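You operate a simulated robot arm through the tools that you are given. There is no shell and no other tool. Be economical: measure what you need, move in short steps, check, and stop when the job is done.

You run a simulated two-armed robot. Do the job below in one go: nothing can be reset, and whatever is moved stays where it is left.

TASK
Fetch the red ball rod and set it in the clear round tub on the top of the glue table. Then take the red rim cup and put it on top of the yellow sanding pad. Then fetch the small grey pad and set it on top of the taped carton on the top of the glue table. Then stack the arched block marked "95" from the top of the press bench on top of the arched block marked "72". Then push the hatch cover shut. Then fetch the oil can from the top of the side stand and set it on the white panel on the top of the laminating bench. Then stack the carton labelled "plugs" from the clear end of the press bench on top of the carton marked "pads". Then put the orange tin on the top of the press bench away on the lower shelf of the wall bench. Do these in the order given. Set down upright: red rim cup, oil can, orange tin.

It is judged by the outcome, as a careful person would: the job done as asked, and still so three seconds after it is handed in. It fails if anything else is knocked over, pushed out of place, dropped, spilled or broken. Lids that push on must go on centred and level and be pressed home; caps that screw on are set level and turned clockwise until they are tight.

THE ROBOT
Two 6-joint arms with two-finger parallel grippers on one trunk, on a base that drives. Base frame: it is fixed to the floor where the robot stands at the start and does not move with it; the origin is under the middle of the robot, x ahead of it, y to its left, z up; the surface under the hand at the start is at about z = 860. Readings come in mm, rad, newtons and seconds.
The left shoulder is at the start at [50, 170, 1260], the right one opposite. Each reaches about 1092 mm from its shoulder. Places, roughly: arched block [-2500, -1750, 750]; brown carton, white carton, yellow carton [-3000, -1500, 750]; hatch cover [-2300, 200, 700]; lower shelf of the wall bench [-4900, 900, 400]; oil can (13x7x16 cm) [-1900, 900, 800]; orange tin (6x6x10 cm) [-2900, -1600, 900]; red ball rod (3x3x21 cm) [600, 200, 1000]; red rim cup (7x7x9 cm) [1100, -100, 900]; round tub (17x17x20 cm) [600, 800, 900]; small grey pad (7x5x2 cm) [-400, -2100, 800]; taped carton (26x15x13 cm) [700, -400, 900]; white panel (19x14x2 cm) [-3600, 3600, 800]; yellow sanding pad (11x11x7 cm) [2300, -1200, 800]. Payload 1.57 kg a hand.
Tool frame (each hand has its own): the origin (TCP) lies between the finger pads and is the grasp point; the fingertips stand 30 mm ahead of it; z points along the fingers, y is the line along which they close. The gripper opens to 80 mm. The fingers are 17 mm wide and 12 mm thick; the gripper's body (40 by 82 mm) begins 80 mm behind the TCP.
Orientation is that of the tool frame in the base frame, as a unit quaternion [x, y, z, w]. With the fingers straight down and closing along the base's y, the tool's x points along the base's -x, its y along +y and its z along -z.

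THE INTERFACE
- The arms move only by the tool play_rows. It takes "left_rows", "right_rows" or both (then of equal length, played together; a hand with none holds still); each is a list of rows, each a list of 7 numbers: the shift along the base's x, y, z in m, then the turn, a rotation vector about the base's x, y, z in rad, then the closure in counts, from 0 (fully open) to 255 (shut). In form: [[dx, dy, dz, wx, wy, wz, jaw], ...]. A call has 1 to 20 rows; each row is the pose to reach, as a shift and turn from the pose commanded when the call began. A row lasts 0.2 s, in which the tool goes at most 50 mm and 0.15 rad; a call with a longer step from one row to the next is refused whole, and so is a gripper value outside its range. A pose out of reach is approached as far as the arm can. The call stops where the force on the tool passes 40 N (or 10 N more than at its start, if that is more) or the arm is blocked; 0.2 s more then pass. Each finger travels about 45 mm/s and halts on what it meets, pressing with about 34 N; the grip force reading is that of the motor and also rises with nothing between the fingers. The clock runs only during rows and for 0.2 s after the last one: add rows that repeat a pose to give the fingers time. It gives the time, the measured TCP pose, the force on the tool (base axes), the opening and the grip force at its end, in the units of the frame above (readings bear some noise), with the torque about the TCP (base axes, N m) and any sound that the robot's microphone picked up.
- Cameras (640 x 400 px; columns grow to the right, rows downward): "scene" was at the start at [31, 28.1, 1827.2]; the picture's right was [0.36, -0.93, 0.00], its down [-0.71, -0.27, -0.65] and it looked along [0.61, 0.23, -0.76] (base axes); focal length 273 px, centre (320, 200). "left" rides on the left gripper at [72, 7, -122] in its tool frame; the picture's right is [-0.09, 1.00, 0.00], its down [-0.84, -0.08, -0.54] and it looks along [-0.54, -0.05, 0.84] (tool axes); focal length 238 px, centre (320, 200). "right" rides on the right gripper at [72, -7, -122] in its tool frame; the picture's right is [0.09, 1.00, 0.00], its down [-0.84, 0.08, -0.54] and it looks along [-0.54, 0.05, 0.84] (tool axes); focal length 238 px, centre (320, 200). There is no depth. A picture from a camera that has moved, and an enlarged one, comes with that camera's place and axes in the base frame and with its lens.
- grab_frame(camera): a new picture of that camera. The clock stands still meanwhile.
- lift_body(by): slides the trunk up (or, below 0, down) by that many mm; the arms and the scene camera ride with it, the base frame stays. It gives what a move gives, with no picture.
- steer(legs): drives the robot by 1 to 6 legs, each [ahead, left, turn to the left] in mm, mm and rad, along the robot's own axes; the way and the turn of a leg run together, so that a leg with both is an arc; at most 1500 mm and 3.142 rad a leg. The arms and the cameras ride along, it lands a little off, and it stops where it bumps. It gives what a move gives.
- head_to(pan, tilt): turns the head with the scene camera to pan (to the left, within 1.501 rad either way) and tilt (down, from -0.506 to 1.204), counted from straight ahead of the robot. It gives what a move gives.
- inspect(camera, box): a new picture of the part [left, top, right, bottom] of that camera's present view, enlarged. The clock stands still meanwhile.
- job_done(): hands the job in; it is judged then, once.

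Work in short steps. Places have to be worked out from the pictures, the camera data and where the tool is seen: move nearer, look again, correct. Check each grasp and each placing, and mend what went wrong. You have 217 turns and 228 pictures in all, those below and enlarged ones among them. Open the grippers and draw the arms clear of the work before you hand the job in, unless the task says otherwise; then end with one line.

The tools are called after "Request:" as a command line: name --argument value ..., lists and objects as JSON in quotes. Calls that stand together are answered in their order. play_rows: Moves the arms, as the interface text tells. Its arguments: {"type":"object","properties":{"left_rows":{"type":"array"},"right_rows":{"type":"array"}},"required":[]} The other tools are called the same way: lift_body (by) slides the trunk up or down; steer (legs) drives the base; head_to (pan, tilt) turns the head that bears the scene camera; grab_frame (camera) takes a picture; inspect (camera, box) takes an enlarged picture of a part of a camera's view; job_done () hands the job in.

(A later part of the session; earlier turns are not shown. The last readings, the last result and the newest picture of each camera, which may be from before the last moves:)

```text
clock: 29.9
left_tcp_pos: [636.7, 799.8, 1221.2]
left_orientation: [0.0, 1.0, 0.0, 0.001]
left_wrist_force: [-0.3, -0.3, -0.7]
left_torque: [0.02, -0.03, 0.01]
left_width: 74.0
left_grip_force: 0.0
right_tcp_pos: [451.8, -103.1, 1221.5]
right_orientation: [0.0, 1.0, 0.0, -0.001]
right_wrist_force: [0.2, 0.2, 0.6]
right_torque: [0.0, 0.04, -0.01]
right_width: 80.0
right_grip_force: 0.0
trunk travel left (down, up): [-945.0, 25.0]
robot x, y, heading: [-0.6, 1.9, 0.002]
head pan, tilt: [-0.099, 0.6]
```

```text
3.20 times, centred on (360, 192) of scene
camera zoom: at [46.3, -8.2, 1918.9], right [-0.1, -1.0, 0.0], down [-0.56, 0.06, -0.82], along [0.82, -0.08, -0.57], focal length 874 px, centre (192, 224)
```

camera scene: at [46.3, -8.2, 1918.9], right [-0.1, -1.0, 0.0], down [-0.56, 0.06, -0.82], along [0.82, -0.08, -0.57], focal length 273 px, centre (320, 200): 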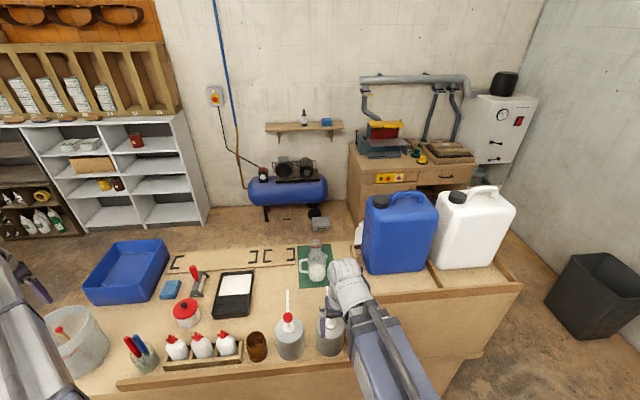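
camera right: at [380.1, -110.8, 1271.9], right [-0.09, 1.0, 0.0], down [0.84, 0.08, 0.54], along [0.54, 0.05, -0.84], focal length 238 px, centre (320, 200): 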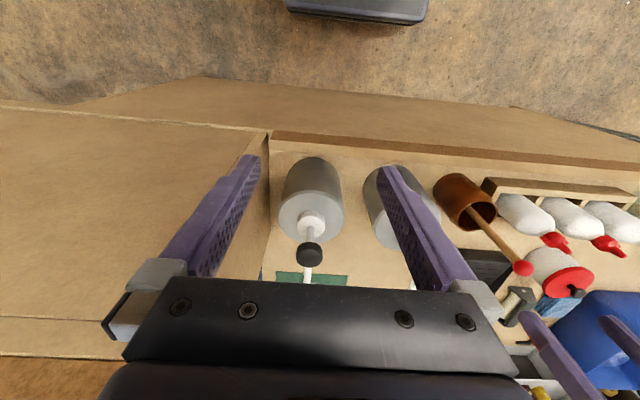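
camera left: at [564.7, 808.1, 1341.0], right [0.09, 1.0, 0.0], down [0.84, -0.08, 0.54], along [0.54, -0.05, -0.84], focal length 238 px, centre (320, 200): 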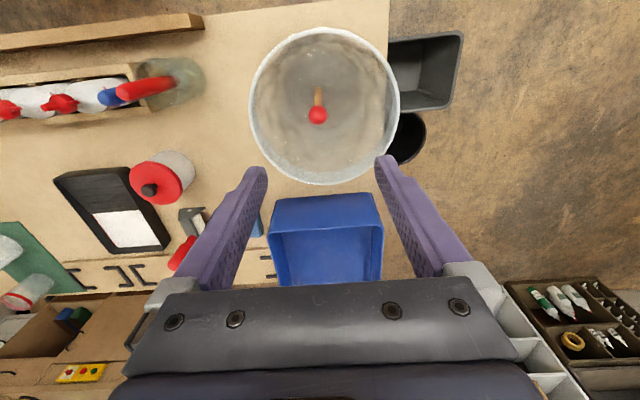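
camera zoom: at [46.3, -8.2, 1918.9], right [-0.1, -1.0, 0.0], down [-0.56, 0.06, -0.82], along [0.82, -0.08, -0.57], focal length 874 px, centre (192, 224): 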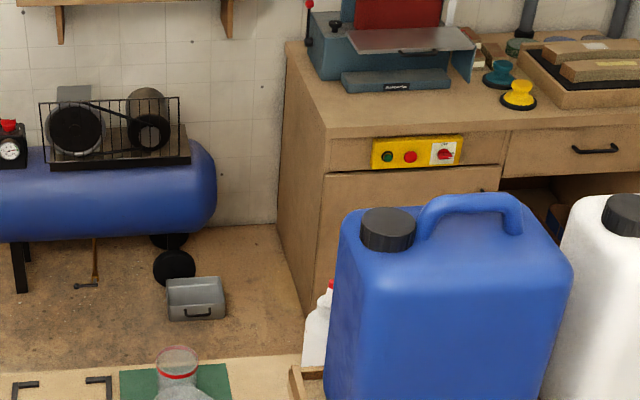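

The cup stands behind the jug, at about (1065,-85). I swing the right hand out of the way to the right of the robot's front and bring the left hand over the table towards the cup, with both hands still at z 1220.

Request:
play_rows --left_rows '[[0.008, -0.045, 0, 0, 0, 0, 0], [0.016, -0.09, 0, 0, 0, 0, 0], [0.024, -0.135, 0, 0, 0, 0, 0], [0.032, -0.18, 0, 0, 0, 0, 0], [0.04, -0.225, 0, 0, 0, 0, 0], [0.048, -0.27, 0, 0, 0, 0, 0], [0.056, -0.315, 0, 0, 0, 0, 0], [0.064, -0.36, 0, 0, 0, 0, 0], [0.072, -0.405, 0, 0, 0, 0, 0], [0.08, -0.45, 0, 0, 0, 0, 0], [0.088, -0.495, 0, 0, 0, 0, 0], [0.096, -0.54, 0, 0, 0, 0, 0], [0.104, -0.585, 0, 0, 0, 0, 0], [0.112, -0.63, 0, 0, 0, 0, 0], [0.12, -0.675, 0, 0, 0, 0, 0], [0.128, -0.72, 0, 0, 0, 0, 0]]' --right_rows '[[0.013, -0.045, 0, 0, 0, 0, 0], [0.013, -0.09, 0, 0, 0, 0, 0], [0.006, -0.135, 0, 0, 0, 0, 0], [-0.005, -0.18, 0, 0, 0, 0, 0], [-0.018, -0.22, 0, 0, 0, 0, 0], [-0.035, -0.26, 0, 0, 0, 0, 0], [-0.055, -0.3, 0, 0, 0, 0, 0], [-0.08, -0.335, 0, 0, 0, 0, 0], [-0.11, -0.365, 0, 0, 0, 0, 0], [-0.14, -0.395, 0, 0, 0, 0, 0], [-0.16, -0.42, 0, 0, 0, 0, 0], [-0.16, -0.42, 0, 0, 0, 0, 0], [-0.16, -0.42, 0, 0, 0, 0, 0], [-0.16, -0.42, 0, 0, 0, 0, 0], [-0.16, -0.42, 0, 0, 0, 0, 0], [-0.16, -0.42, 0, 0, 0, 0, 0]]'

Request:
grab_frame --camera "left"

Request:
grab_frame --camera "scene"

```text
clock: 33.3
left_tcp_pos: [762.8, 79.3, 1220.2]
left_orientation: [0.0, 1.0, 0.001, 0.001]
left_wrist_force: [-1.1, 0.0, 0.9]
left_torque: [-0.04, 0.0, -0.03]
left_width: 79.9
left_grip_force: 0.0
left hand out of reach, approached as far as the arm can: row 7, 8
right_tcp_pos: [292.3, -528.4, 1220.2]
right_orientation: [0.001, 1.0, 0.0, -0.001]
right_wrist_force: [0.5, -0.1, -0.2]
right_torque: [0.01, 0.0, -0.03]
right_width: 79.8
right_grip_force: 0.0
trunk travel left (down, up): [-945.0, 25.0]
robot x, y, heading: [0.3, -0.7, 0.003]
head pan, tilt: [-0.099, 0.6]
```

```text
195 pictures are left
camera left: at [690.9, 86.6, 1341.3], right [0.09, 1.0, 0.0], down [0.84, -0.08, 0.54], along [0.54, -0.05, -0.84], focal length 238 px, centre (320, 200)
```

left: 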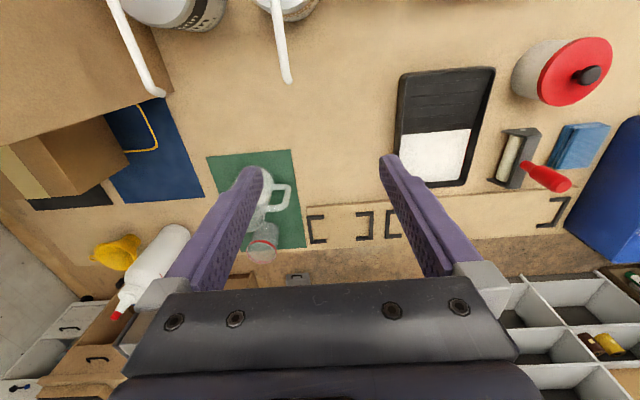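

```text
194 pictures are left
camera scene: at [46.3, -9.8, 1918.9], right [-0.1, -1.0, 0.0], down [-0.56, 0.06, -0.82], along [0.82, -0.08, -0.57], focal length 273 px, centre (320, 200)
```

scene: 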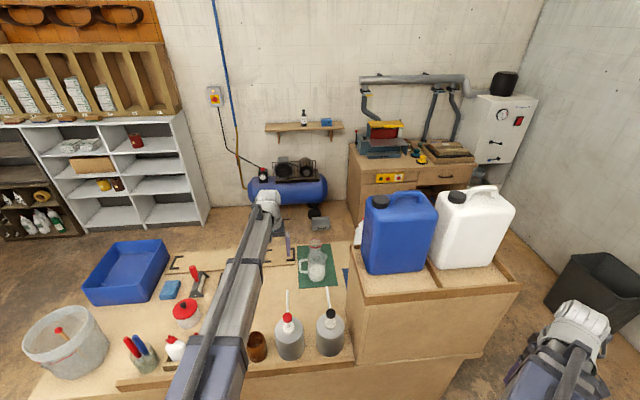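

The cup now shows at about (1045,-78). I move closer so it comes between the fingers in view.

Request:
play_rows --left_rows '[[0.035, -0.03, 0, 0, 0, 0, 0], [0.07, -0.06, 0, 0, 0, 0, 0], [0.105, -0.09, 0, 0, 0, 0, 0], [0.14, -0.12, 0, 0, 0, 0, 0], [0.17, -0.15, 0, 0, 0, 0, 0], [0.17, -0.15, 0, 0, 0, 0, 0]]'

Request:
grab_frame --camera "left"

```text
clock: 34.7
left_tcp_pos: [894.0, -54.5, 1219.6]
left_orientation: [0.001, 1.0, -0.001, 0.001]
left_wrist_force: [1.0, -0.5, -0.2]
left_torque: [0.01, 0.01, -0.04]
left_width: 79.9
left_grip_force: 0.1
left hand out of reach, approached as far as the arm can: row 4, 5, 6
right_tcp_pos: [293.0, -526.8, 1220.3]
right_orientation: [0.0, 1.0, 0.0, -0.001]
right_wrist_force: [0.3, 0.2, 0.5]
right_torque: [0.04, 0.02, -0.01]
right_width: 80.0
right_grip_force: 0.0
trunk travel left (down, up): [-945.0, 25.0]
robot x, y, heading: [0.2, 0.7, 0.001]
head pan, tilt: [-0.099, 0.6]
```

```text
193 pictures are left
camera left: at [821.7, -47.6, 1340.8], right [0.09, 1.0, 0.0], down [0.84, -0.08, 0.54], along [0.54, -0.05, -0.84], focal length 238 px, centre (320, 200)
```

left: 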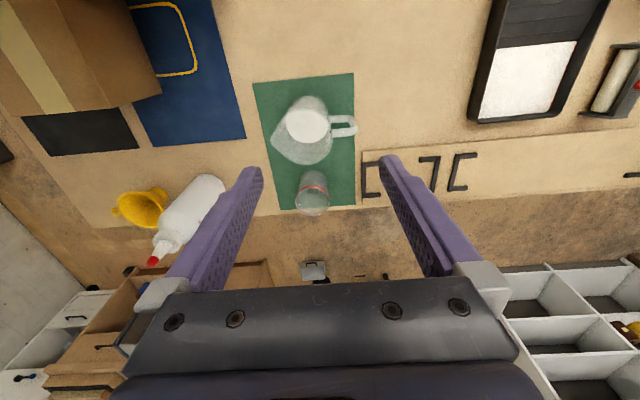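

Request:
inspect --camera "left" --box '[240, 70, 400, 230]'

```text
2.50 times, centred on (320, 150) of left
camera zoom: at [821.7, -47.6, 1340.8], right [0.09, 1.0, 0.0], down [0.84, -0.08, 0.54], along [0.54, -0.05, -0.84], focal length 596 px, centre (320, 325)
```

zoom: 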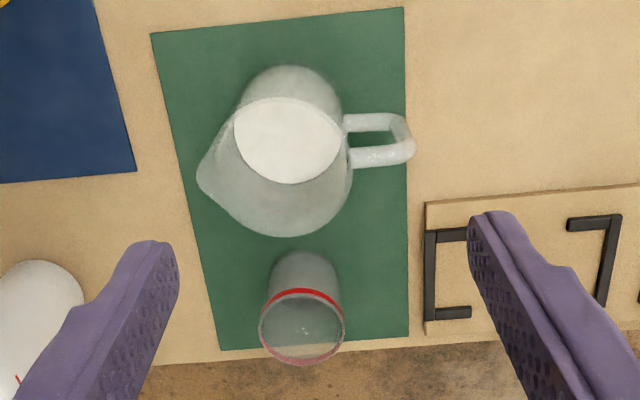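

With the tool straight down the arm's planar reach is about 873 mm, and the base can't get close enough from this side. I tuck both hands, to drive round and take the cup (at ≈(1076,-87)) from the far side.

Request:
play_rows --left_rows '[[-0.045, 0.016, 0, 0, 0, 0, 0], [-0.09, 0.032, 0, 0, 0, 0, 0], [-0.135, 0.048, 0, 0, 0, 0, 0], [-0.18, 0.065, 0, 0, 0, 0, 0], [-0.225, 0.082, 0, 0, 0, 0, 0], [-0.27, 0.1, 0, 0, 0, 0, 0], [-0.315, 0.118, 0, 0, 0, 0, 0], [-0.36, 0.136, 0, 0, 0, 0, 0], [-0.4, 0.154, 0, 0, 0, 0, 0], [-0.42, 0.17, 0, 0, 0, 0, 0], [-0.42, 0.17, 0, 0, 0, 0, 0], [-0.42, 0.17, 0, 0, 0, 0, 0]]' --right_rows '[[0.02, 0.025, 0, 0, 0, 0, 0], [0.05, 0.055, 0, 0, 0, 0, 0], [0.08, 0.085, 0, 0, 0, 0, 0], [0.105, 0.12, 0, 0, 0, 0, 0], [0.125, 0.16, 0, 0, 0, 0, 0], [0.142, 0.2, 0, 0, 0, 0, 0], [0.155, 0.24, 0, 0, 0, 0, 0], [0.166, 0.285, 0, 0, 0, 0, 0], [0.173, 0.33, 0, 0, 0, 0, 0], [0.173, 0.375, 0, 0, 0, 0, 0], [0.173, 0.395, 0, 0, 0, 0, 0], [0.173, 0.395, 0, 0, 0, 0, 0]]'

Request:
head_to --pan -1.0 --tilt 0.5

Request:
grab_frame --camera "scene"

```text
clock: 37.3
left_tcp_pos: [476.4, 115.6, 1220.1]
left_orientation: [0.0, 1.0, 0.0, 0.0]
left_wrist_force: [-0.1, -0.4, -0.3]
left_torque: [0.03, 0.01, -0.01]
left_width: 79.9
left_grip_force: 0.1
right_tcp_pos: [463.2, -126.5, 1219.6]
right_orientation: [0.001, 1.0, 0.001, -0.001]
right_wrist_force: [0.1, 0.2, 0.4]
right_torque: [-0.01, -0.02, -0.01]
right_width: 80.2
right_grip_force: 0.0
right hand out of reach, approached as far as the arm can: row 2
trunk travel left (down, up): [-945.0, 25.0]
robot x, y, heading: [0.4, -2.5, -0.001]
head pan, tilt: [-0.099, 0.6]
```

```text
clock: 38.5
left_tcp_pos: [476.5, 115.9, 1220.3]
left_orientation: [0.0, 1.0, 0.0, 0.001]
left_wrist_force: [0.8, 0.2, 0.6]
left_torque: [-0.03, 0.0, -0.05]
left_width: 80.0
left_grip_force: 0.2
right_tcp_pos: [462.6, -126.1, 1219.4]
right_orientation: [0.0, 1.0, 0.001, -0.001]
right_wrist_force: [0.0, -0.1, 0.4]
right_torque: [0.01, -0.03, -0.02]
right_width: 80.2
right_grip_force: 0.0
trunk travel left (down, up): [-945.0, 25.0]
robot x, y, heading: [-3.8, 0.5, 0.0]
head pan, tilt: [-1.0, 0.499]
```

```text
191 pictures are left
camera scene: at [7.6, -76.1, 1928.0], right [-0.84, -0.54, 0.0], down [-0.26, 0.4, -0.88], along [0.47, -0.74, -0.48], focal length 273 px, centre (320, 200)
```

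scene: 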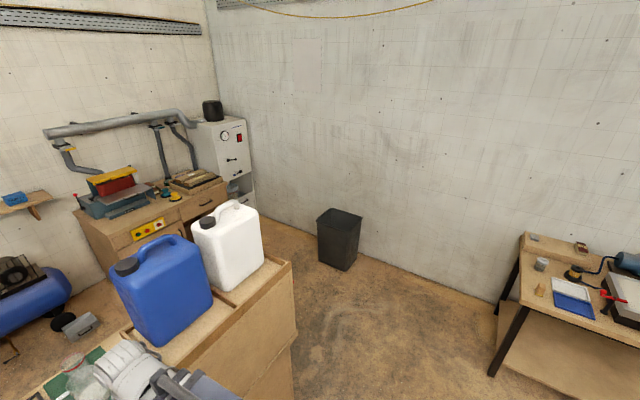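

I check the base footprint before squeezing between the table end and the bin.

Request:
head_to --pan -1.5 --tilt 1.1

Request:
grab_frame --camera "scene"

```text
clock: 39.5
left_tcp_pos: [477.0, 116.3, 1219.4]
left_orientation: [0.0, 1.0, 0.0, 0.001]
left_wrist_force: [1.1, -0.1, -1.0]
left_torque: [-0.02, -0.01, 0.0]
left_width: 80.2
left_grip_force: 0.1
right_tcp_pos: [462.7, -126.9, 1220.0]
right_orientation: [0.001, 1.0, 0.001, -0.001]
right_wrist_force: [0.3, 0.0, -0.8]
right_torque: [-0.01, 0.03, 0.0]
right_width: 80.0
right_grip_force: 0.0
trunk travel left (down, up): [-945.0, 25.0]
robot x, y, heading: [-0.8, -1.9, -0.001]
head pan, tilt: [-1.499, 1.1]
```

```text
190 pictures are left
camera scene: at [-37.1, -62.6, 1880.3], right [-1.0, -0.07, 0.0], down [-0.06, 0.89, -0.45], along [0.03, -0.45, -0.89], focal length 273 px, centre (320, 200)
```

scene: 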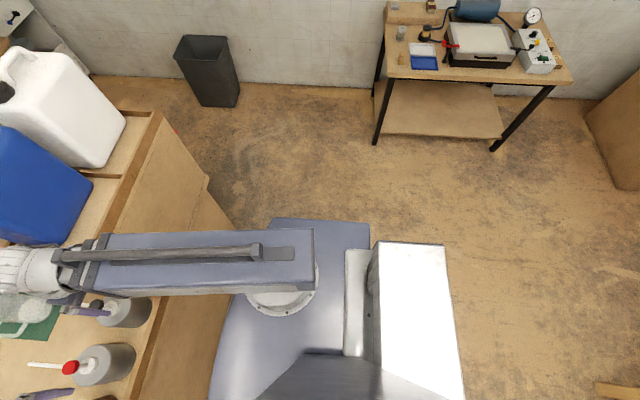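

The footprint looks moderate. I strafe right past the table end, then go ahead through the gap.

Request:
steer --legs '[[0, -1270, 0], [1500, 0, 0], [200, 0, 0]]'

Request:
head_to --pan 0.0 --tilt 0.7

Request:
grab_frame --camera "scene"

```text
clock: 54.1
left_tcp_pos: [2166.9, -1088.3, 1220.2]
left_orientation: [-0.02, 1.0, 0.0, 0.0]
left_wrist_force: [-0.2, 0.4, 1.0]
left_torque: [0.01, 0.01, 0.01]
left_width: 80.0
left_grip_force: 0.1
right_tcp_pos: [2162.8, -1330.5, 1220.7]
right_orientation: [-0.021, 1.0, -0.001, 0.0]
right_wrist_force: [0.4, 0.1, -1.0]
right_torque: [-0.02, 0.0, -0.03]
right_width: 79.9
right_grip_force: 0.0
trunk travel left (down, up): [-945.0, 25.0]
robot x, y, heading: [1691.8, -1222.6, 0.04]
head pan, tilt: [-1.499, 1.1]
```

```text
clock: 55.7
left_tcp_pos: [2166.7, -1089.2, 1219.2]
left_orientation: [-0.02, 1.0, 0.0, 0.001]
left_wrist_force: [-0.3, 0.1, -0.4]
left_torque: [0.01, 0.01, 0.04]
left_width: 79.8
left_grip_force: 0.1
right_tcp_pos: [2163.2, -1331.0, 1220.3]
right_orientation: [-0.02, 1.0, 0.0, -0.002]
right_wrist_force: [0.5, -0.2, 0.1]
right_torque: [-0.01, 0.0, 0.01]
right_width: 79.9
right_grip_force: 0.0
trunk travel left (down, up): [-945.0, 25.0]
robot x, y, heading: [1695.6, -1225.6, 0.041]
head pan, tilt: [0.0, 0.7]
```

```text
189 pictures are left
camera scene: at [1737.9, -1220.8, 1910.2], right [0.04, -1.0, 0.0], down [-0.64, -0.03, -0.76], along [0.76, 0.03, -0.64], focal length 273 px, centre (320, 200)
```

scene: 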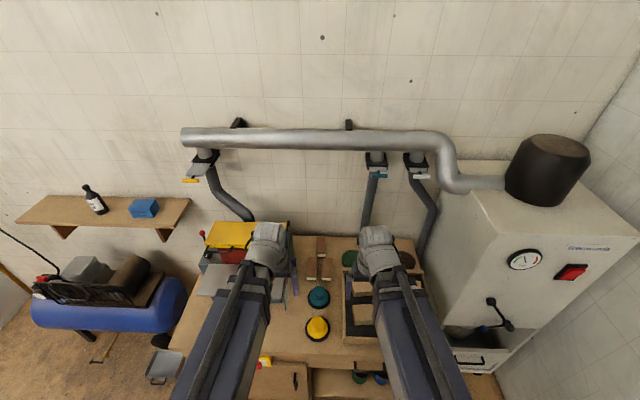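

The yellow pad is right ahead, at about (2227,-1192). Now I back off a little, turn round, and strafe to the far side of the glue table, opposite the cup.

Request:
steer --legs '[[-70, 0, 0], [0, 0, 3.1], [0, -1110, 0]]'

Request:
grab_frame --camera "scene"

Request:
grab_frame --camera "right"

```text
clock: 69.1
left_tcp_pos: [1144.6, -250.7, 1220.3]
left_orientation: [1.0, -0.001, -0.001, 0.0]
left_wrist_force: [-0.3, -0.5, 0.5]
left_torque: [0.0, 0.01, 0.01]
left_width: 80.0
left_grip_force: 0.2
right_tcp_pos: [1158.4, -7.2, 1220.2]
right_orientation: [1.0, -0.002, 0.0, 0.0]
right_wrist_force: [0.4, 0.0, -0.2]
right_torque: [-0.02, 0.02, 0.01]
right_width: 79.7
right_grip_force: 0.2
trunk travel left (down, up): [-945.0, 25.0]
robot x, y, heading: [1621.3, -138.1, 3.139]
head pan, tilt: [0.0, 0.7]
```

```text
188 pictures are left
camera scene: at [1574.7, -134.3, 1910.3], right [0.0, 1.0, 0.0], down [0.64, 0.0, -0.76], along [-0.76, 0.0, -0.64], focal length 273 px, centre (320, 200)
```

scene: 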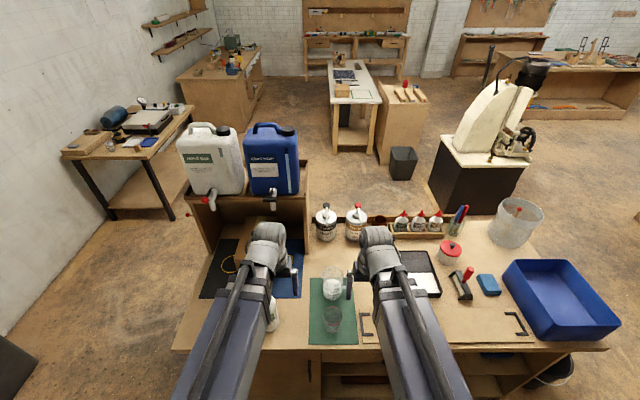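

```text
187 pictures are left
camera right: at [1230.3, -2.5, 1341.8], right [0.09, -1.0, 0.0], down [-0.84, -0.08, 0.54], along [-0.54, -0.05, -0.84], focal length 238 px, centre (320, 200)
```

right: 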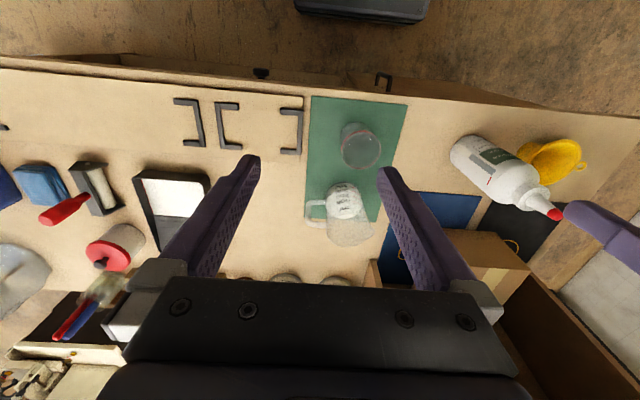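

The cup is at about (1081,-86). I bring the right hand over it and swing the left hand off to the side, away from the white bottle.

Request:
play_rows --left_rows '[[0, -0.045, 0, 0, 0, 0, 0], [0, -0.09, 0, 0, 0, 0, 0], [0.007, -0.135, 0, 0, 0, 0, 0], [0.018, -0.178, 0, 0, 0, 0, 0], [0.031, -0.22, 0, 0, 0, 0, 0], [0.048, -0.26, 0, 0, 0, 0, 0], [0.068, -0.3, 0, 0, 0, 0, 0], [0.093, -0.335, 0, 0, 0, 0, 0], [0.123, -0.365, 0, 0, 0, 0, 0], [0.153, -0.395, 0, 0, 0, 0, 0], [0.175, -0.415, 0, 0, 0, 0, 0]]' --right_rows '[[-0.03, -0.03, 0, 0, 0, 0, 0], [-0.06, -0.06, 0, 0, 0, 0, 0], [-0.077, -0.079, 0, 0, 0, 0, 0], [-0.077, -0.079, 0, 0, 0, 0, 0], [-0.077, -0.079, 0, 0, 0, 0, 0], [-0.077, -0.079, 0, 0, 0, 0, 0], [-0.077, -0.079, 0, 0, 0, 0, 0], [-0.077, -0.079, 0, 0, 0, 0, 0], [-0.077, -0.079, 0, 0, 0, 0, 0], [-0.077, -0.079, 0, 0, 0, 0, 0], [-0.077, -0.079, 0, 0, 0, 0, 0]]'

Request:
lift_body --by -150

Request:
grab_frame --camera "right"

```text
clock: 71.5
left_tcp_pos: [1319.9, -665.5, 1220.3]
left_orientation: [1.0, -0.002, 0.0, 0.0]
left_wrist_force: [-0.1, -0.3, 0.0]
left_torque: [-0.01, 0.03, 0.0]
left_width: 80.1
left_grip_force: 0.1
left hand out of reach, approached as far as the arm can: row 3
right_tcp_pos: [1084.4, -86.6, 1220.0]
right_orientation: [1.0, -0.001, 0.001, -0.001]
right_wrist_force: [-0.1, -0.5, -0.6]
right_torque: [-0.03, 0.01, 0.0]
right_width: 79.9
right_grip_force: 0.1
trunk travel left (down, up): [-945.0, 25.0]
robot x, y, heading: [1620.8, -134.2, 3.14]
head pan, tilt: [0.0, 0.7]
```

```text
clock: 73.3
left_tcp_pos: [1320.4, -664.6, 1070.0]
left_orientation: [1.0, -0.001, -0.001, 0.0]
left_wrist_force: [0.2, -0.3, -0.2]
left_torque: [-0.01, 0.0, 0.02]
left_width: 80.0
left_grip_force: 0.0
right_tcp_pos: [1082.9, -86.9, 1070.2]
right_orientation: [1.0, 0.0, 0.001, 0.0]
right_wrist_force: [-0.1, -0.6, 0.4]
right_torque: [-0.06, -0.01, 0.04]
right_width: 80.1
right_grip_force: 0.1
trunk travel left (down, up): [-795.0, 175.0]
robot x, y, heading: [1621.0, -134.6, 3.144]
head pan, tilt: [0.0, 0.7]
```

```text
186 pictures are left
camera right: at [1155.2, -81.7, 1192.0], right [0.09, -1.0, 0.0], down [-0.84, -0.08, 0.54], along [-0.54, -0.05, -0.84], focal length 238 px, centre (320, 200)
```

right: 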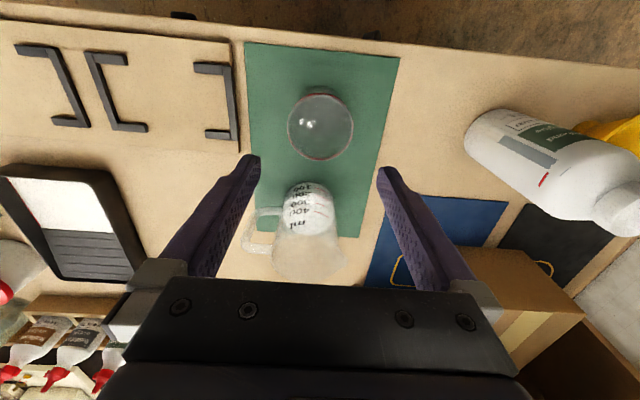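

The cup is centred within a few mm. I shift +4 in x and −1 in y, then lower in two stages.

Request:
play_rows --right_rows '[[0.004, -0.001, 0, 0, 0, 0, 0], [0.004, -0.001, 0, 0, 0, 0, 0]]'

Request:
lift_body --by -80

Request:
grab_frame --camera "right"

```text
clock: 73.9
left_tcp_pos: [1320.2, -664.3, 1070.2]
left_orientation: [1.0, -0.001, -0.001, 0.0]
left_wrist_force: [-0.1, 0.1, 0.0]
left_torque: [-0.01, -0.01, 0.01]
left_width: 80.2
left_grip_force: 0.0
right_tcp_pos: [1086.6, -87.4, 1069.4]
right_orientation: [1.0, -0.001, 0.001, 0.0]
right_wrist_force: [0.0, 0.1, 0.7]
right_torque: [-0.03, 0.03, 0.04]
right_width: 79.7
right_grip_force: 0.0
trunk travel left (down, up): [-795.0, 175.0]
robot x, y, heading: [1620.8, -135.4, 3.139]
head pan, tilt: [0.0, 0.7]
```

```text
clock: 75.0
left_tcp_pos: [1319.0, -665.2, 990.5]
left_orientation: [1.0, -0.001, 0.0, 0.0]
left_wrist_force: [-0.1, 0.2, 0.3]
left_torque: [0.03, 0.0, -0.04]
left_width: 79.9
left_grip_force: 0.0
right_tcp_pos: [1087.0, -87.6, 989.7]
right_orientation: [1.0, -0.001, 0.001, 0.0]
right_wrist_force: [0.4, 0.3, -0.2]
right_torque: [0.03, -0.03, -0.02]
right_width: 79.9
right_grip_force: 0.0
trunk travel left (down, up): [-715.0, 255.0]
robot x, y, heading: [1616.9, -135.3, 3.136]
head pan, tilt: [0.0, 0.7]
```

```text
185 pictures are left
camera right: at [1158.7, -82.7, 1111.9], right [0.09, -1.0, 0.0], down [-0.84, -0.08, 0.54], along [-0.54, -0.05, -0.84], focal length 238 px, centre (320, 200)
```

right: 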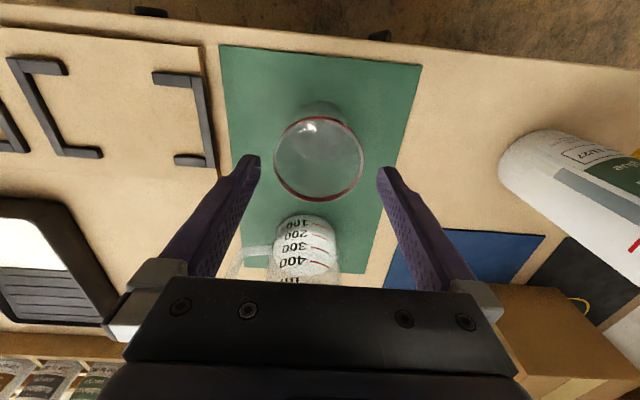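

It is well centred between the fingers. I lower 57 mm and close.

Request:
lift_body --by -57

Request:
play_rows --right_rows '[[0.001, 0, 0, 0, 0, 0, 60], [0.001, 0, 0, 0, 0, 0, 160], [0.001, 0, 0, 0, 0, 0, 160], [0.001, 0, 0, 0, 0, 0, 160], [0.001, 0, 0, 0, 0, 0, 160]]'

Request:
grab_frame --camera "right"

```text
clock: 76.0
left_tcp_pos: [1318.5, -664.5, 933.1]
left_orientation: [1.0, 0.0, 0.0, 0.001]
left_wrist_force: [0.6, -0.4, -0.1]
left_torque: [0.02, 0.02, 0.02]
left_width: 80.1
left_grip_force: 0.0
right_tcp_pos: [1086.7, -86.7, 933.5]
right_orientation: [1.0, -0.001, 0.001, 0.001]
right_wrist_force: [0.2, -0.4, 0.1]
right_torque: [0.0, -0.04, 0.01]
right_width: 79.9
right_grip_force: 0.0
trunk travel left (down, up): [-658.0, 312.0]
robot x, y, heading: [1620.2, -137.7, 3.137]
head pan, tilt: [0.0, 0.7]
```

```text
clock: 77.2
left_tcp_pos: [1319.6, -664.2, 932.8]
left_orientation: [1.0, -0.002, -0.001, 0.0]
left_wrist_force: [-0.3, -0.9, -0.4]
left_torque: [0.0, 0.03, 0.02]
left_width: 80.1
left_grip_force: 0.0
right_tcp_pos: [1088.0, -87.6, 933.2]
right_orientation: [1.0, -0.001, 0.0, 0.0]
right_wrist_force: [-0.9, 0.3, 1.7]
right_torque: [-0.02, 0.01, 0.03]
right_width: 67.6
right_grip_force: 33.5
trunk travel left (down, up): [-658.0, 312.0]
robot x, y, heading: [1620.3, -134.8, 3.138]
head pan, tilt: [0.0, 0.7]
```

```text
184 pictures are left
camera right: at [1159.5, -82.5, 1054.9], right [0.09, -1.0, 0.0], down [-0.84, -0.08, 0.54], along [-0.54, -0.05, -0.84], focal length 238 px, centre (320, 200)
```

right: 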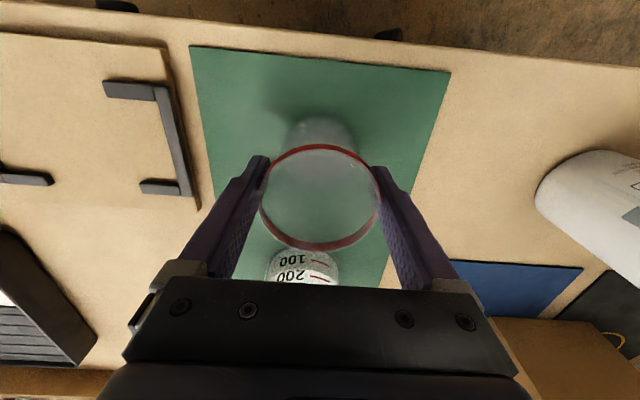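

The cup is gripped at 67.6 mm. I lift 270 mm, retract, and check the hold.

Request:
lift_body --by 270

Request:
play_rows --left_rows '[[-0.022, 0.02, 0, 0, 0, 0, 0], [-0.052, 0.05, 0, 0, 0, 0, 0], [-0.082, 0.08, 0, 0, 0, 0, 0], [-0.107, 0.115, 0, 0, 0, 0, 0], [-0.127, 0.155, 0, 0, 0, 0, 0], [-0.144, 0.195, 0, 0, 0, 0, 0], [-0.157, 0.237, 0, 0, 0, 0, 0], [-0.168, 0.28, 0, 0, 0, 0, 0], [-0.175, 0.325, 0, 0, 0, 0, 0], [-0.175, 0.37, 0, 0, 0, 0, 0], [-0.175, 0.4, 0, 0, 0, 0, 0]]' --right_rows '[[0.02, 0.02, 0, 0, 0, 0, 160], [0.04, 0.04, 0, 0, 0, 0, 160], [0.06, 0.06, 0, 0, 0, 0, 160], [0.07, 0.08, 0, 0, 0, 0, 160], [0.07, 0.08, 0, 0, 0, 0, 160], [0.07, 0.08, 0, 0, 0, 0, 160], [0.07, 0.08, 0, 0, 0, 0, 160], [0.07, 0.08, 0, 0, 0, 0, 160], [0.07, 0.08, 0, 0, 0, 0, 160], [0.07, 0.08, 0, 0, 0, 0, 160], [0.07, 0.08, 0, 0, 0, 0, 160]]'

Request:
grab_frame --camera "right"

Request:
grab_frame --camera "scene"

```text
clock: 80.0
left_tcp_pos: [1319.3, -665.9, 1203.5]
left_orientation: [1.0, -0.001, -0.002, 0.0]
left_wrist_force: [-0.1, -0.1, -0.9]
left_torque: [-0.01, -0.02, -0.01]
left_width: 79.8
left_grip_force: 0.0
right_tcp_pos: [1088.8, -86.3, 1202.1]
right_orientation: [1.0, -0.001, 0.0, 0.0]
right_wrist_force: [0.1, 0.4, 0.2]
right_torque: [0.02, -0.01, -0.01]
right_width: 67.5
right_grip_force: 34.1
trunk travel left (down, up): [-928.0, 42.0]
robot x, y, heading: [1621.8, -134.0, 3.137]
head pan, tilt: [0.0, 0.7]
```

```text
clock: 82.4
left_tcp_pos: [1140.9, -266.3, 1202.7]
left_orientation: [1.0, -0.001, 0.0, 0.0]
left_wrist_force: [0.3, 0.7, -1.0]
left_torque: [0.02, 0.01, 0.01]
left_width: 80.2
left_grip_force: 0.0
left hand out of reach, approached as far as the arm can: row 10, 11
right_tcp_pos: [1156.7, -6.9, 1202.4]
right_orientation: [1.0, -0.001, 0.001, 0.0]
right_wrist_force: [-0.2, -1.1, 0.5]
right_torque: [0.01, 0.01, -0.01]
right_width: 67.2
right_grip_force: 33.8
trunk travel left (down, up): [-928.0, 42.0]
robot x, y, heading: [1618.2, -134.7, 3.141]
head pan, tilt: [0.0, 0.7]
```

```text
183 pictures are left
camera right: at [1229.0, -1.5, 1324.8], right [0.09, -1.0, 0.0], down [-0.84, -0.08, 0.54], along [-0.54, -0.05, -0.84], focal length 238 px, centre (320, 200)
```

right: 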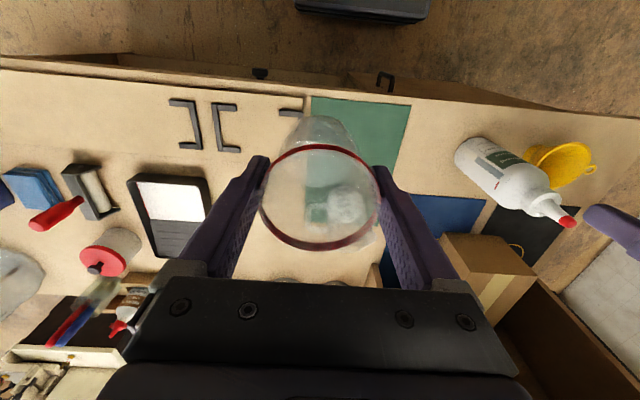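

```text
182 pictures are left
camera scene: at [1574.5, -134.4, 1893.3], right [0.0, 1.0, 0.0], down [0.64, 0.0, -0.76], along [-0.76, 0.0, -0.64], focal length 273 px, centre (320, 200)
```

scene: 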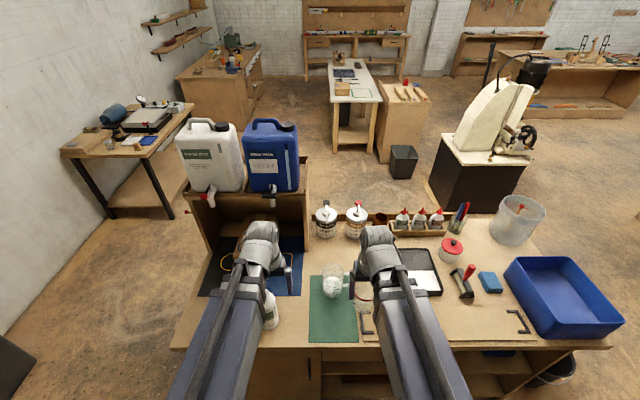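

The cup is secure. I drive back to the pad bench.

Request:
steer --legs '[[0, 1070, 0], [0, 0, 3.14], [60, 0, 0]]'

Request:
grab_frame --camera "scene"

Request:
grab_frame --camera "right"

Request:
grab_frame --camera "left"

```text
clock: 95.6
left_tcp_pos: [2164.2, -1048.1, 1201.7]
left_orientation: [0.005, 1.0, 0.0, 0.0]
left_wrist_force: [0.7, 0.0, -0.3]
left_torque: [-0.02, 0.09, 0.04]
left_width: 80.1
left_grip_force: 0.1
right_tcp_pos: [2145.3, -1308.6, 1202.0]
right_orientation: [0.006, 1.0, 0.0, -0.002]
right_wrist_force: [0.9, -0.1, -0.4]
right_torque: [0.0, 0.08, 0.02]
right_width: 67.6
right_grip_force: 34.4
trunk travel left (down, up): [-928.0, 42.0]
robot x, y, heading: [1679.0, -1175.0, -0.015]
head pan, tilt: [0.0, 0.7]
```

```text
181 pictures are left
camera scene: at [1728.1, -1176.1, 1893.2], right [-0.01, -1.0, 0.0], down [-0.65, 0.01, -0.76], along [0.76, -0.01, -0.65], focal length 273 px, centre (320, 200)
```

scene: 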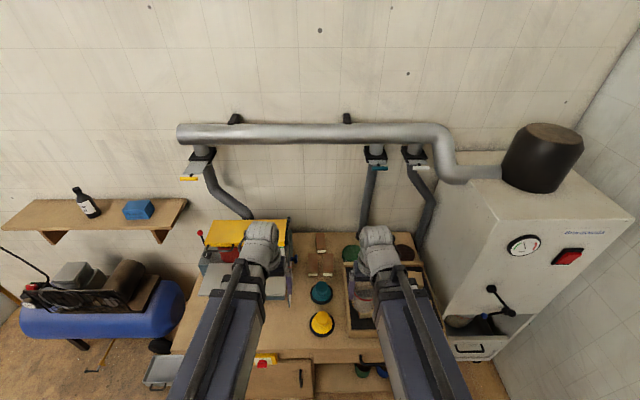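

```text
180 pictures are left
camera right: at [2074.7, -1315.7, 1324.0], right [-0.08, 1.0, 0.0], down [0.84, 0.07, 0.54], along [0.54, 0.04, -0.84], focal length 238 px, centre (320, 200)
```

right: 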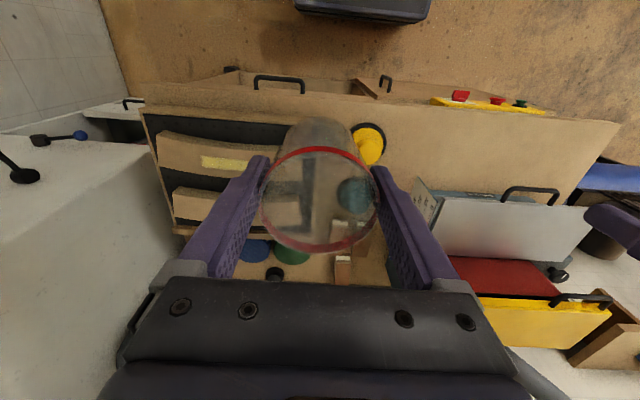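

```text
179 pictures are left
camera left: at [2092.6, -1040.4, 1323.4], right [0.1, 0.99, 0.0], down [0.84, -0.09, 0.54], along [0.54, -0.06, -0.84], focal length 238 px, centre (320, 200)
```

left: 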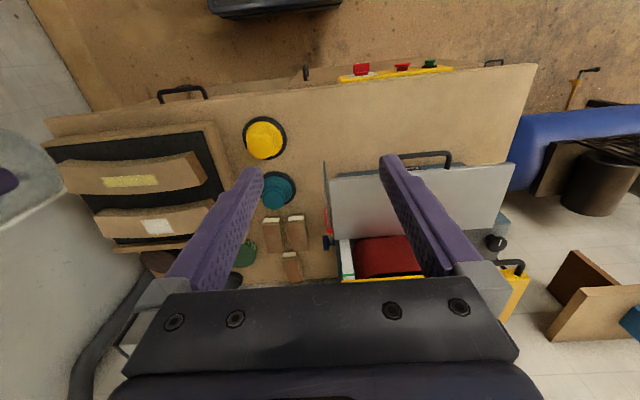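

I enlarge the view of the pad from the left wrist to find its centre.

Request:
inspect --camera "left" --box '[215, 95, 315, 215]'

Request:
inspect --camera "scene" --box '[270, 260, 370, 350]'

```text
3.33 times, centred on (265, 155) of left
camera zoom: at [2092.6, -1040.4, 1323.4], right [0.1, 0.99, 0.0], down [0.84, -0.09, 0.54], along [0.54, -0.06, -0.84], focal length 794 px, centre (503, 350)
```

zoom: 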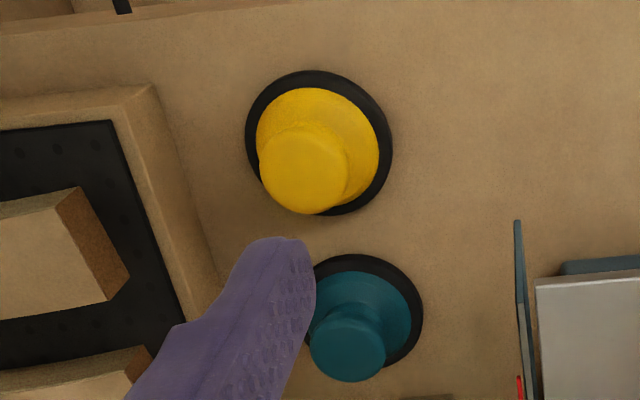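

```text
4.44 times, centred on (320, 305) of scene
camera zoom: at [1728.1, -1176.1, 1893.2], right [-0.01, -1.0, 0.0], down [-0.65, 0.01, -0.76], along [0.76, -0.01, -0.65], focal length 1214 px, centre (320, -267)
```

zoom: 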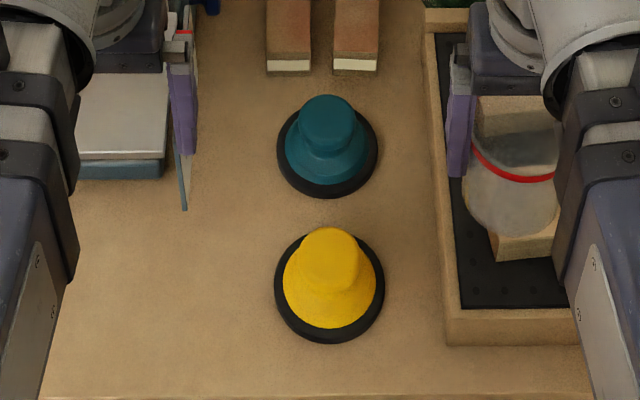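

The pad centre is about (2264,-1194), with its top near z 810. I swing the left hand clear and bring the cup above the pad.

Request:
play_rows --left_rows '[[0, 0.045, 0, 0, 0, 0, 0], [0, 0.09, 0, 0, 0, 0, 0], [-0.007, 0.135, 0, 0, 0, 0, 0], [-0.018, 0.178, 0, 0, 0, 0, 0], [-0.031, 0.22, 0, 0, 0, 0, 0], [-0.048, 0.26, 0, 0, 0, 0, 0], [-0.068, 0.3, 0, 0, 0, 0, 0], [-0.093, 0.335, 0, 0, 0, 0, 0], [-0.123, 0.365, 0, 0, 0, 0, 0], [-0.153, 0.395, 0, 0, 0, 0, 0], [-0.175, 0.415, 0, 0, 0, 0, 0]]' --right_rows '[[0.0, 0.0, 0, 0, 0, 0, 160], [0.0, 0.0, 0, 0, 0, 0, 160], [0.0, 0.0, 0, 0, 0, 0, 160], [0.03, 0.03, 0, 0, 0, 0, 160], [0.06, 0.06, 0, 0, 0, 0, 160], [0.09, 0.09, 0, 0, 0, 0, 160], [0.119, 0.115, 0, 0, 0, 0, 160], [0.119, 0.115, 0, 0, 0, 0, 160], [0.119, 0.115, 0, 0, 0, 0, 160], [0.119, 0.115, 0, 0, 0, 0, 160], [0.119, 0.115, 0, 0, 0, 0, 160]]'

Request:
lift_body --by -190

Request:
grab_frame --camera "right"

Request:
grab_frame --camera "scene"

```text
clock: 98.0
left_tcp_pos: [1983.6, -633.3, 1203.5]
left_orientation: [0.005, 1.0, 0.0, 0.002]
left_wrist_force: [-0.7, -0.4, -0.1]
left_torque: [-0.01, -0.03, 0.01]
left_width: 79.9
left_grip_force: 0.0
right_tcp_pos: [2264.8, -1193.6, 1204.4]
right_orientation: [0.005, 1.0, 0.0, -0.001]
right_wrist_force: [0.0, -0.2, 0.0]
right_torque: [-0.04, 0.0, -0.01]
right_width: 67.5
right_grip_force: 33.5
trunk travel left (down, up): [-928.0, 42.0]
robot x, y, heading: [1682.9, -1174.6, -0.013]
head pan, tilt: [0.0, 0.7]
```

```text
clock: 100.1
left_tcp_pos: [1985.1, -634.3, 1013.4]
left_orientation: [0.005, 1.0, 0.0, 0.001]
left_wrist_force: [-0.4, 0.6, -0.1]
left_torque: [-0.03, 0.01, 0.01]
left_width: 80.0
left_grip_force: 0.1
right_tcp_pos: [2266.1, -1193.1, 1014.5]
right_orientation: [0.005, 1.0, 0.001, -0.001]
right_wrist_force: [-0.5, 0.3, -1.2]
right_torque: [-0.04, -0.01, -0.01]
right_width: 67.2
right_grip_force: 33.8
trunk travel left (down, up): [-738.0, 232.0]
robot x, y, heading: [1683.1, -1178.1, -0.006]
head pan, tilt: [0.0, 0.7]
```

```text
176 pictures are left
camera right: at [2192.9, -1200.9, 1134.9], right [-0.08, 1.0, 0.0], down [0.84, 0.07, 0.54], along [0.54, 0.04, -0.84], focal length 238 px, centre (320, 200)
```

right: 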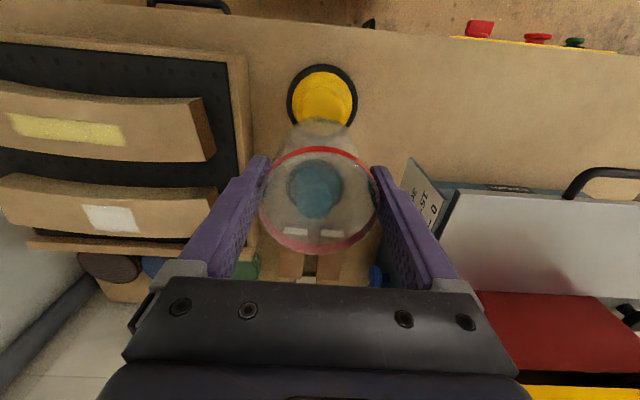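

```text
175 pictures are left
camera scene: at [1724.3, -1176.0, 1703.3], right [-0.01, -1.0, 0.0], down [-0.64, 0.01, -0.76], along [0.76, -0.01, -0.64], focal length 273 px, centre (320, 200)
```

scene: 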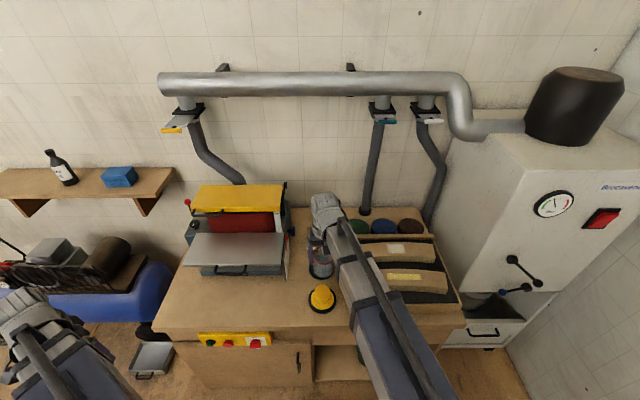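

The pad refines to about x 2259. I shift −5 mm in x and lower 105 mm, to just above the pad.

Request:
play_rows --right_rows '[[-0.005, 0, 0, 0, 0, 0, 160], [-0.005, 0, 0, 0, 0, 0, 160]]'

Request:
lift_body --by -105

Request:
inspect --camera "right" --box '[220, 40, 420, 240]'

Request:
inspect --camera "scene" --box '[260, 210, 400, 330]'

```text
clock: 100.7
left_tcp_pos: [1985.6, -633.4, 1012.7]
left_orientation: [0.006, 1.0, 0.0, 0.002]
left_wrist_force: [0.6, -0.5, 0.0]
left_torque: [0.01, -0.02, 0.03]
left_width: 79.9
left_grip_force: 0.2
right_tcp_pos: [2260.0, -1194.1, 1013.3]
right_orientation: [0.005, 1.0, 0.001, -0.001]
right_wrist_force: [0.8, 0.8, -0.6]
right_torque: [-0.01, -0.02, -0.01]
right_width: 67.6
right_grip_force: 34.5
trunk travel left (down, up): [-738.0, 232.0]
robot x, y, heading: [1679.3, -1180.6, -0.014]
head pan, tilt: [0.0, 0.7]
```

```text
clock: 102.1
left_tcp_pos: [1985.2, -632.5, 907.7]
left_orientation: [0.005, 1.0, 0.0, 0.0]
left_wrist_force: [0.3, 0.2, -0.6]
left_torque: [-0.05, 0.02, 0.0]
left_width: 80.1
left_grip_force: 0.1
right_tcp_pos: [2259.2, -1193.8, 908.2]
right_orientation: [0.006, 1.0, 0.001, -0.002]
right_wrist_force: [0.0, -0.3, 0.6]
right_torque: [0.03, -0.02, 0.01]
right_width: 67.4
right_grip_force: 33.8
trunk travel left (down, up): [-633.0, 337.0]
robot x, y, heading: [1679.8, -1176.6, -0.009]
head pan, tilt: [0.0, 0.7]
```

```text
2.00 times, centred on (320, 140) of right
camera zoom: at [2188.8, -1201.0, 1030.0], right [-0.08, 1.0, 0.0], down [0.84, 0.07, 0.54], along [0.54, 0.04, -0.84], focal length 477 px, centre (320, 320)
```

zoom: 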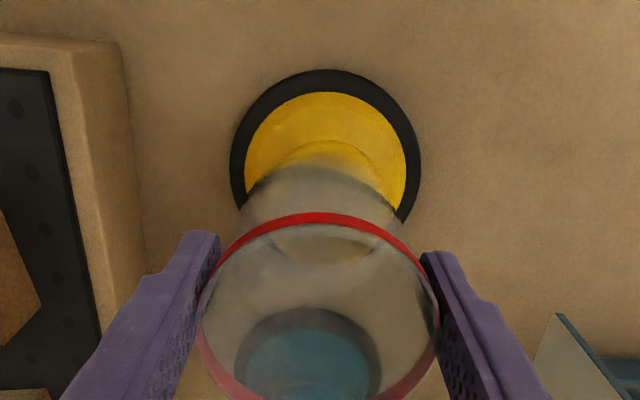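

```text
3.33 times, centred on (330, 270) of scene
camera zoom: at [1724.3, -1176.0, 1598.3], right [-0.01, -1.0, 0.0], down [-0.64, 0.01, -0.77], along [0.76, -0.01, -0.64], focal length 911 px, centre (287, -33)
```

zoom: 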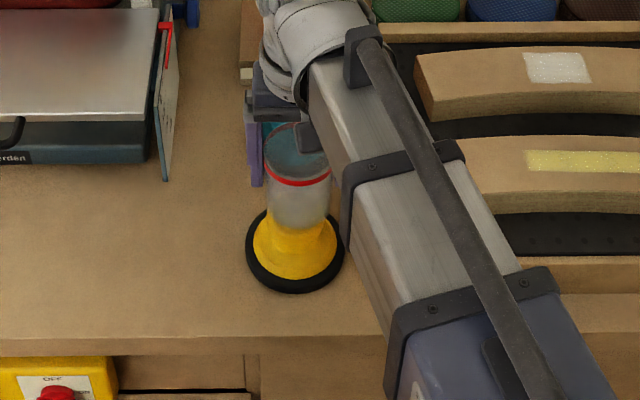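

Cameras disagree by a few mm around the current position, well within the flat top. I lower in small steps and watch the force.

Request:
lift_body --by -12

Request:
inspect --camera "scene" --box '[280, 220, 380, 320]'

```text
clock: 102.7
left_tcp_pos: [1986.0, -633.1, 896.4]
left_orientation: [0.005, 1.0, 0.0, 0.001]
left_wrist_force: [0.2, -0.1, 0.3]
left_torque: [0.02, 0.03, -0.01]
left_width: 79.9
left_grip_force: 0.0
right_tcp_pos: [2259.5, -1194.4, 895.6]
right_orientation: [0.005, 1.0, 0.0, -0.001]
right_wrist_force: [-1.2, -0.4, 2.1]
right_torque: [0.04, 0.05, 0.07]
right_width: 67.5
right_grip_force: 34.2
trunk travel left (down, up): [-621.0, 349.0]
robot x, y, heading: [1680.8, -1173.4, -0.015]
head pan, tilt: [0.0, 0.7]
```

```text
4.00 times, centred on (330, 270) of scene
camera zoom: at [1724.7, -1176.0, 1586.2], right [-0.01, -1.0, 0.0], down [-0.64, 0.01, -0.76], along [0.76, -0.01, -0.64], focal length 1093 px, centre (280, -80)
```

zoom: 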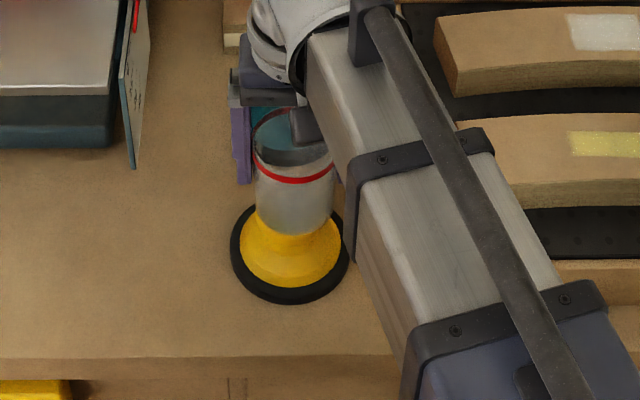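

A 2 N upward force suggests first contact. I go 3 mm further to confirm.

Request:
lift_body --by -3

```text
clock: 103.2
left_tcp_pos: [1985.3, -633.7, 894.0]
left_orientation: [0.005, 1.0, 0.0, 0.001]
left_wrist_force: [-0.2, 0.0, 0.0]
left_torque: [-0.01, 0.01, 0.02]
left_width: 79.9
left_grip_force: 0.1
right_tcp_pos: [2260.0, -1193.5, 895.3]
right_orientation: [0.005, 1.0, 0.0, 0.0]
right_wrist_force: [2.1, -2.2, 20.3]
right_torque: [-0.01, -0.14, -0.02]
right_width: 67.2
right_grip_force: 34.2
trunk travel left (down, up): [-618.0, 352.0]
robot x, y, heading: [1677.7, -1174.6, -0.011]
head pan, tilt: [0.0, 0.7]
```

Firm contact, with the contact centred under the tool. I ease up 2 mm and release.

Request:
lift_body --by 2

Request:
play_rows --right_rows '[[0, 0, 0, 0, 0, 0, 60], [0, 0, 0, 0, 0, 0, 30], [0, 0, 0, 0, 0, 0, 0], [0, 0, 0, 0, 0, 0, 0], [0, 0, 0, 0, 0, 0, 0]]'

Request:
grab_frame --camera "right"

```text
clock: 103.7
left_tcp_pos: [1984.7, -632.8, 894.2]
left_orientation: [0.005, 1.0, 0.0, 0.001]
left_wrist_force: [-0.7, 0.1, 0.2]
left_torque: [-0.02, 0.02, -0.01]
left_width: 80.3
left_grip_force: 0.0
right_tcp_pos: [2261.2, -1193.9, 894.4]
right_orientation: [0.005, 1.0, 0.0, -0.002]
right_wrist_force: [-0.1, 0.2, -0.6]
right_torque: [0.01, -0.01, 0.01]
right_width: 67.3
right_grip_force: 34.3
trunk travel left (down, up): [-620.0, 350.0]
robot x, y, heading: [1681.0, -1176.8, -0.01]
head pan, tilt: [0.0, 0.7]
```

```text
clock: 104.9
left_tcp_pos: [1986.1, -632.6, 895.0]
left_orientation: [0.005, 1.0, 0.0, 0.001]
left_wrist_force: [-0.6, 0.0, 0.2]
left_torque: [-0.01, 0.0, -0.03]
left_width: 79.8
left_grip_force: 0.0
right_tcp_pos: [2260.3, -1194.2, 894.1]
right_orientation: [0.005, 1.0, 0.001, 0.0]
right_wrist_force: [-0.2, 0.1, -0.9]
right_torque: [-0.02, -0.04, -0.05]
right_width: 80.1
right_grip_force: 0.0
trunk travel left (down, up): [-620.0, 350.0]
robot x, y, heading: [1681.0, -1175.8, -0.015]
head pan, tilt: [0.0, 0.7]
```

```text
171 pictures are left
camera right: at [2188.8, -1201.0, 1016.9], right [-0.08, 1.0, 0.0], down [0.84, 0.07, 0.54], along [0.54, 0.04, -0.84], focal length 238 px, centre (320, 200)
```

right: 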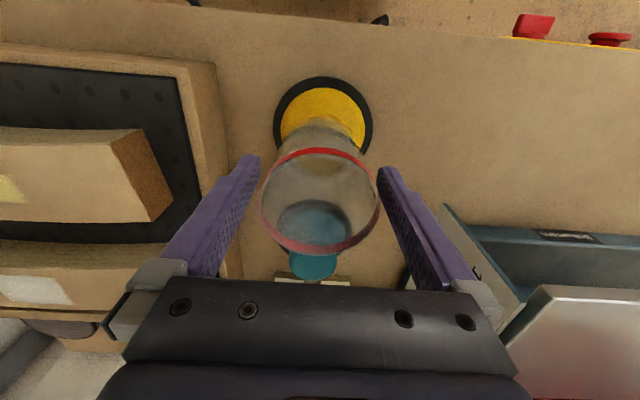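

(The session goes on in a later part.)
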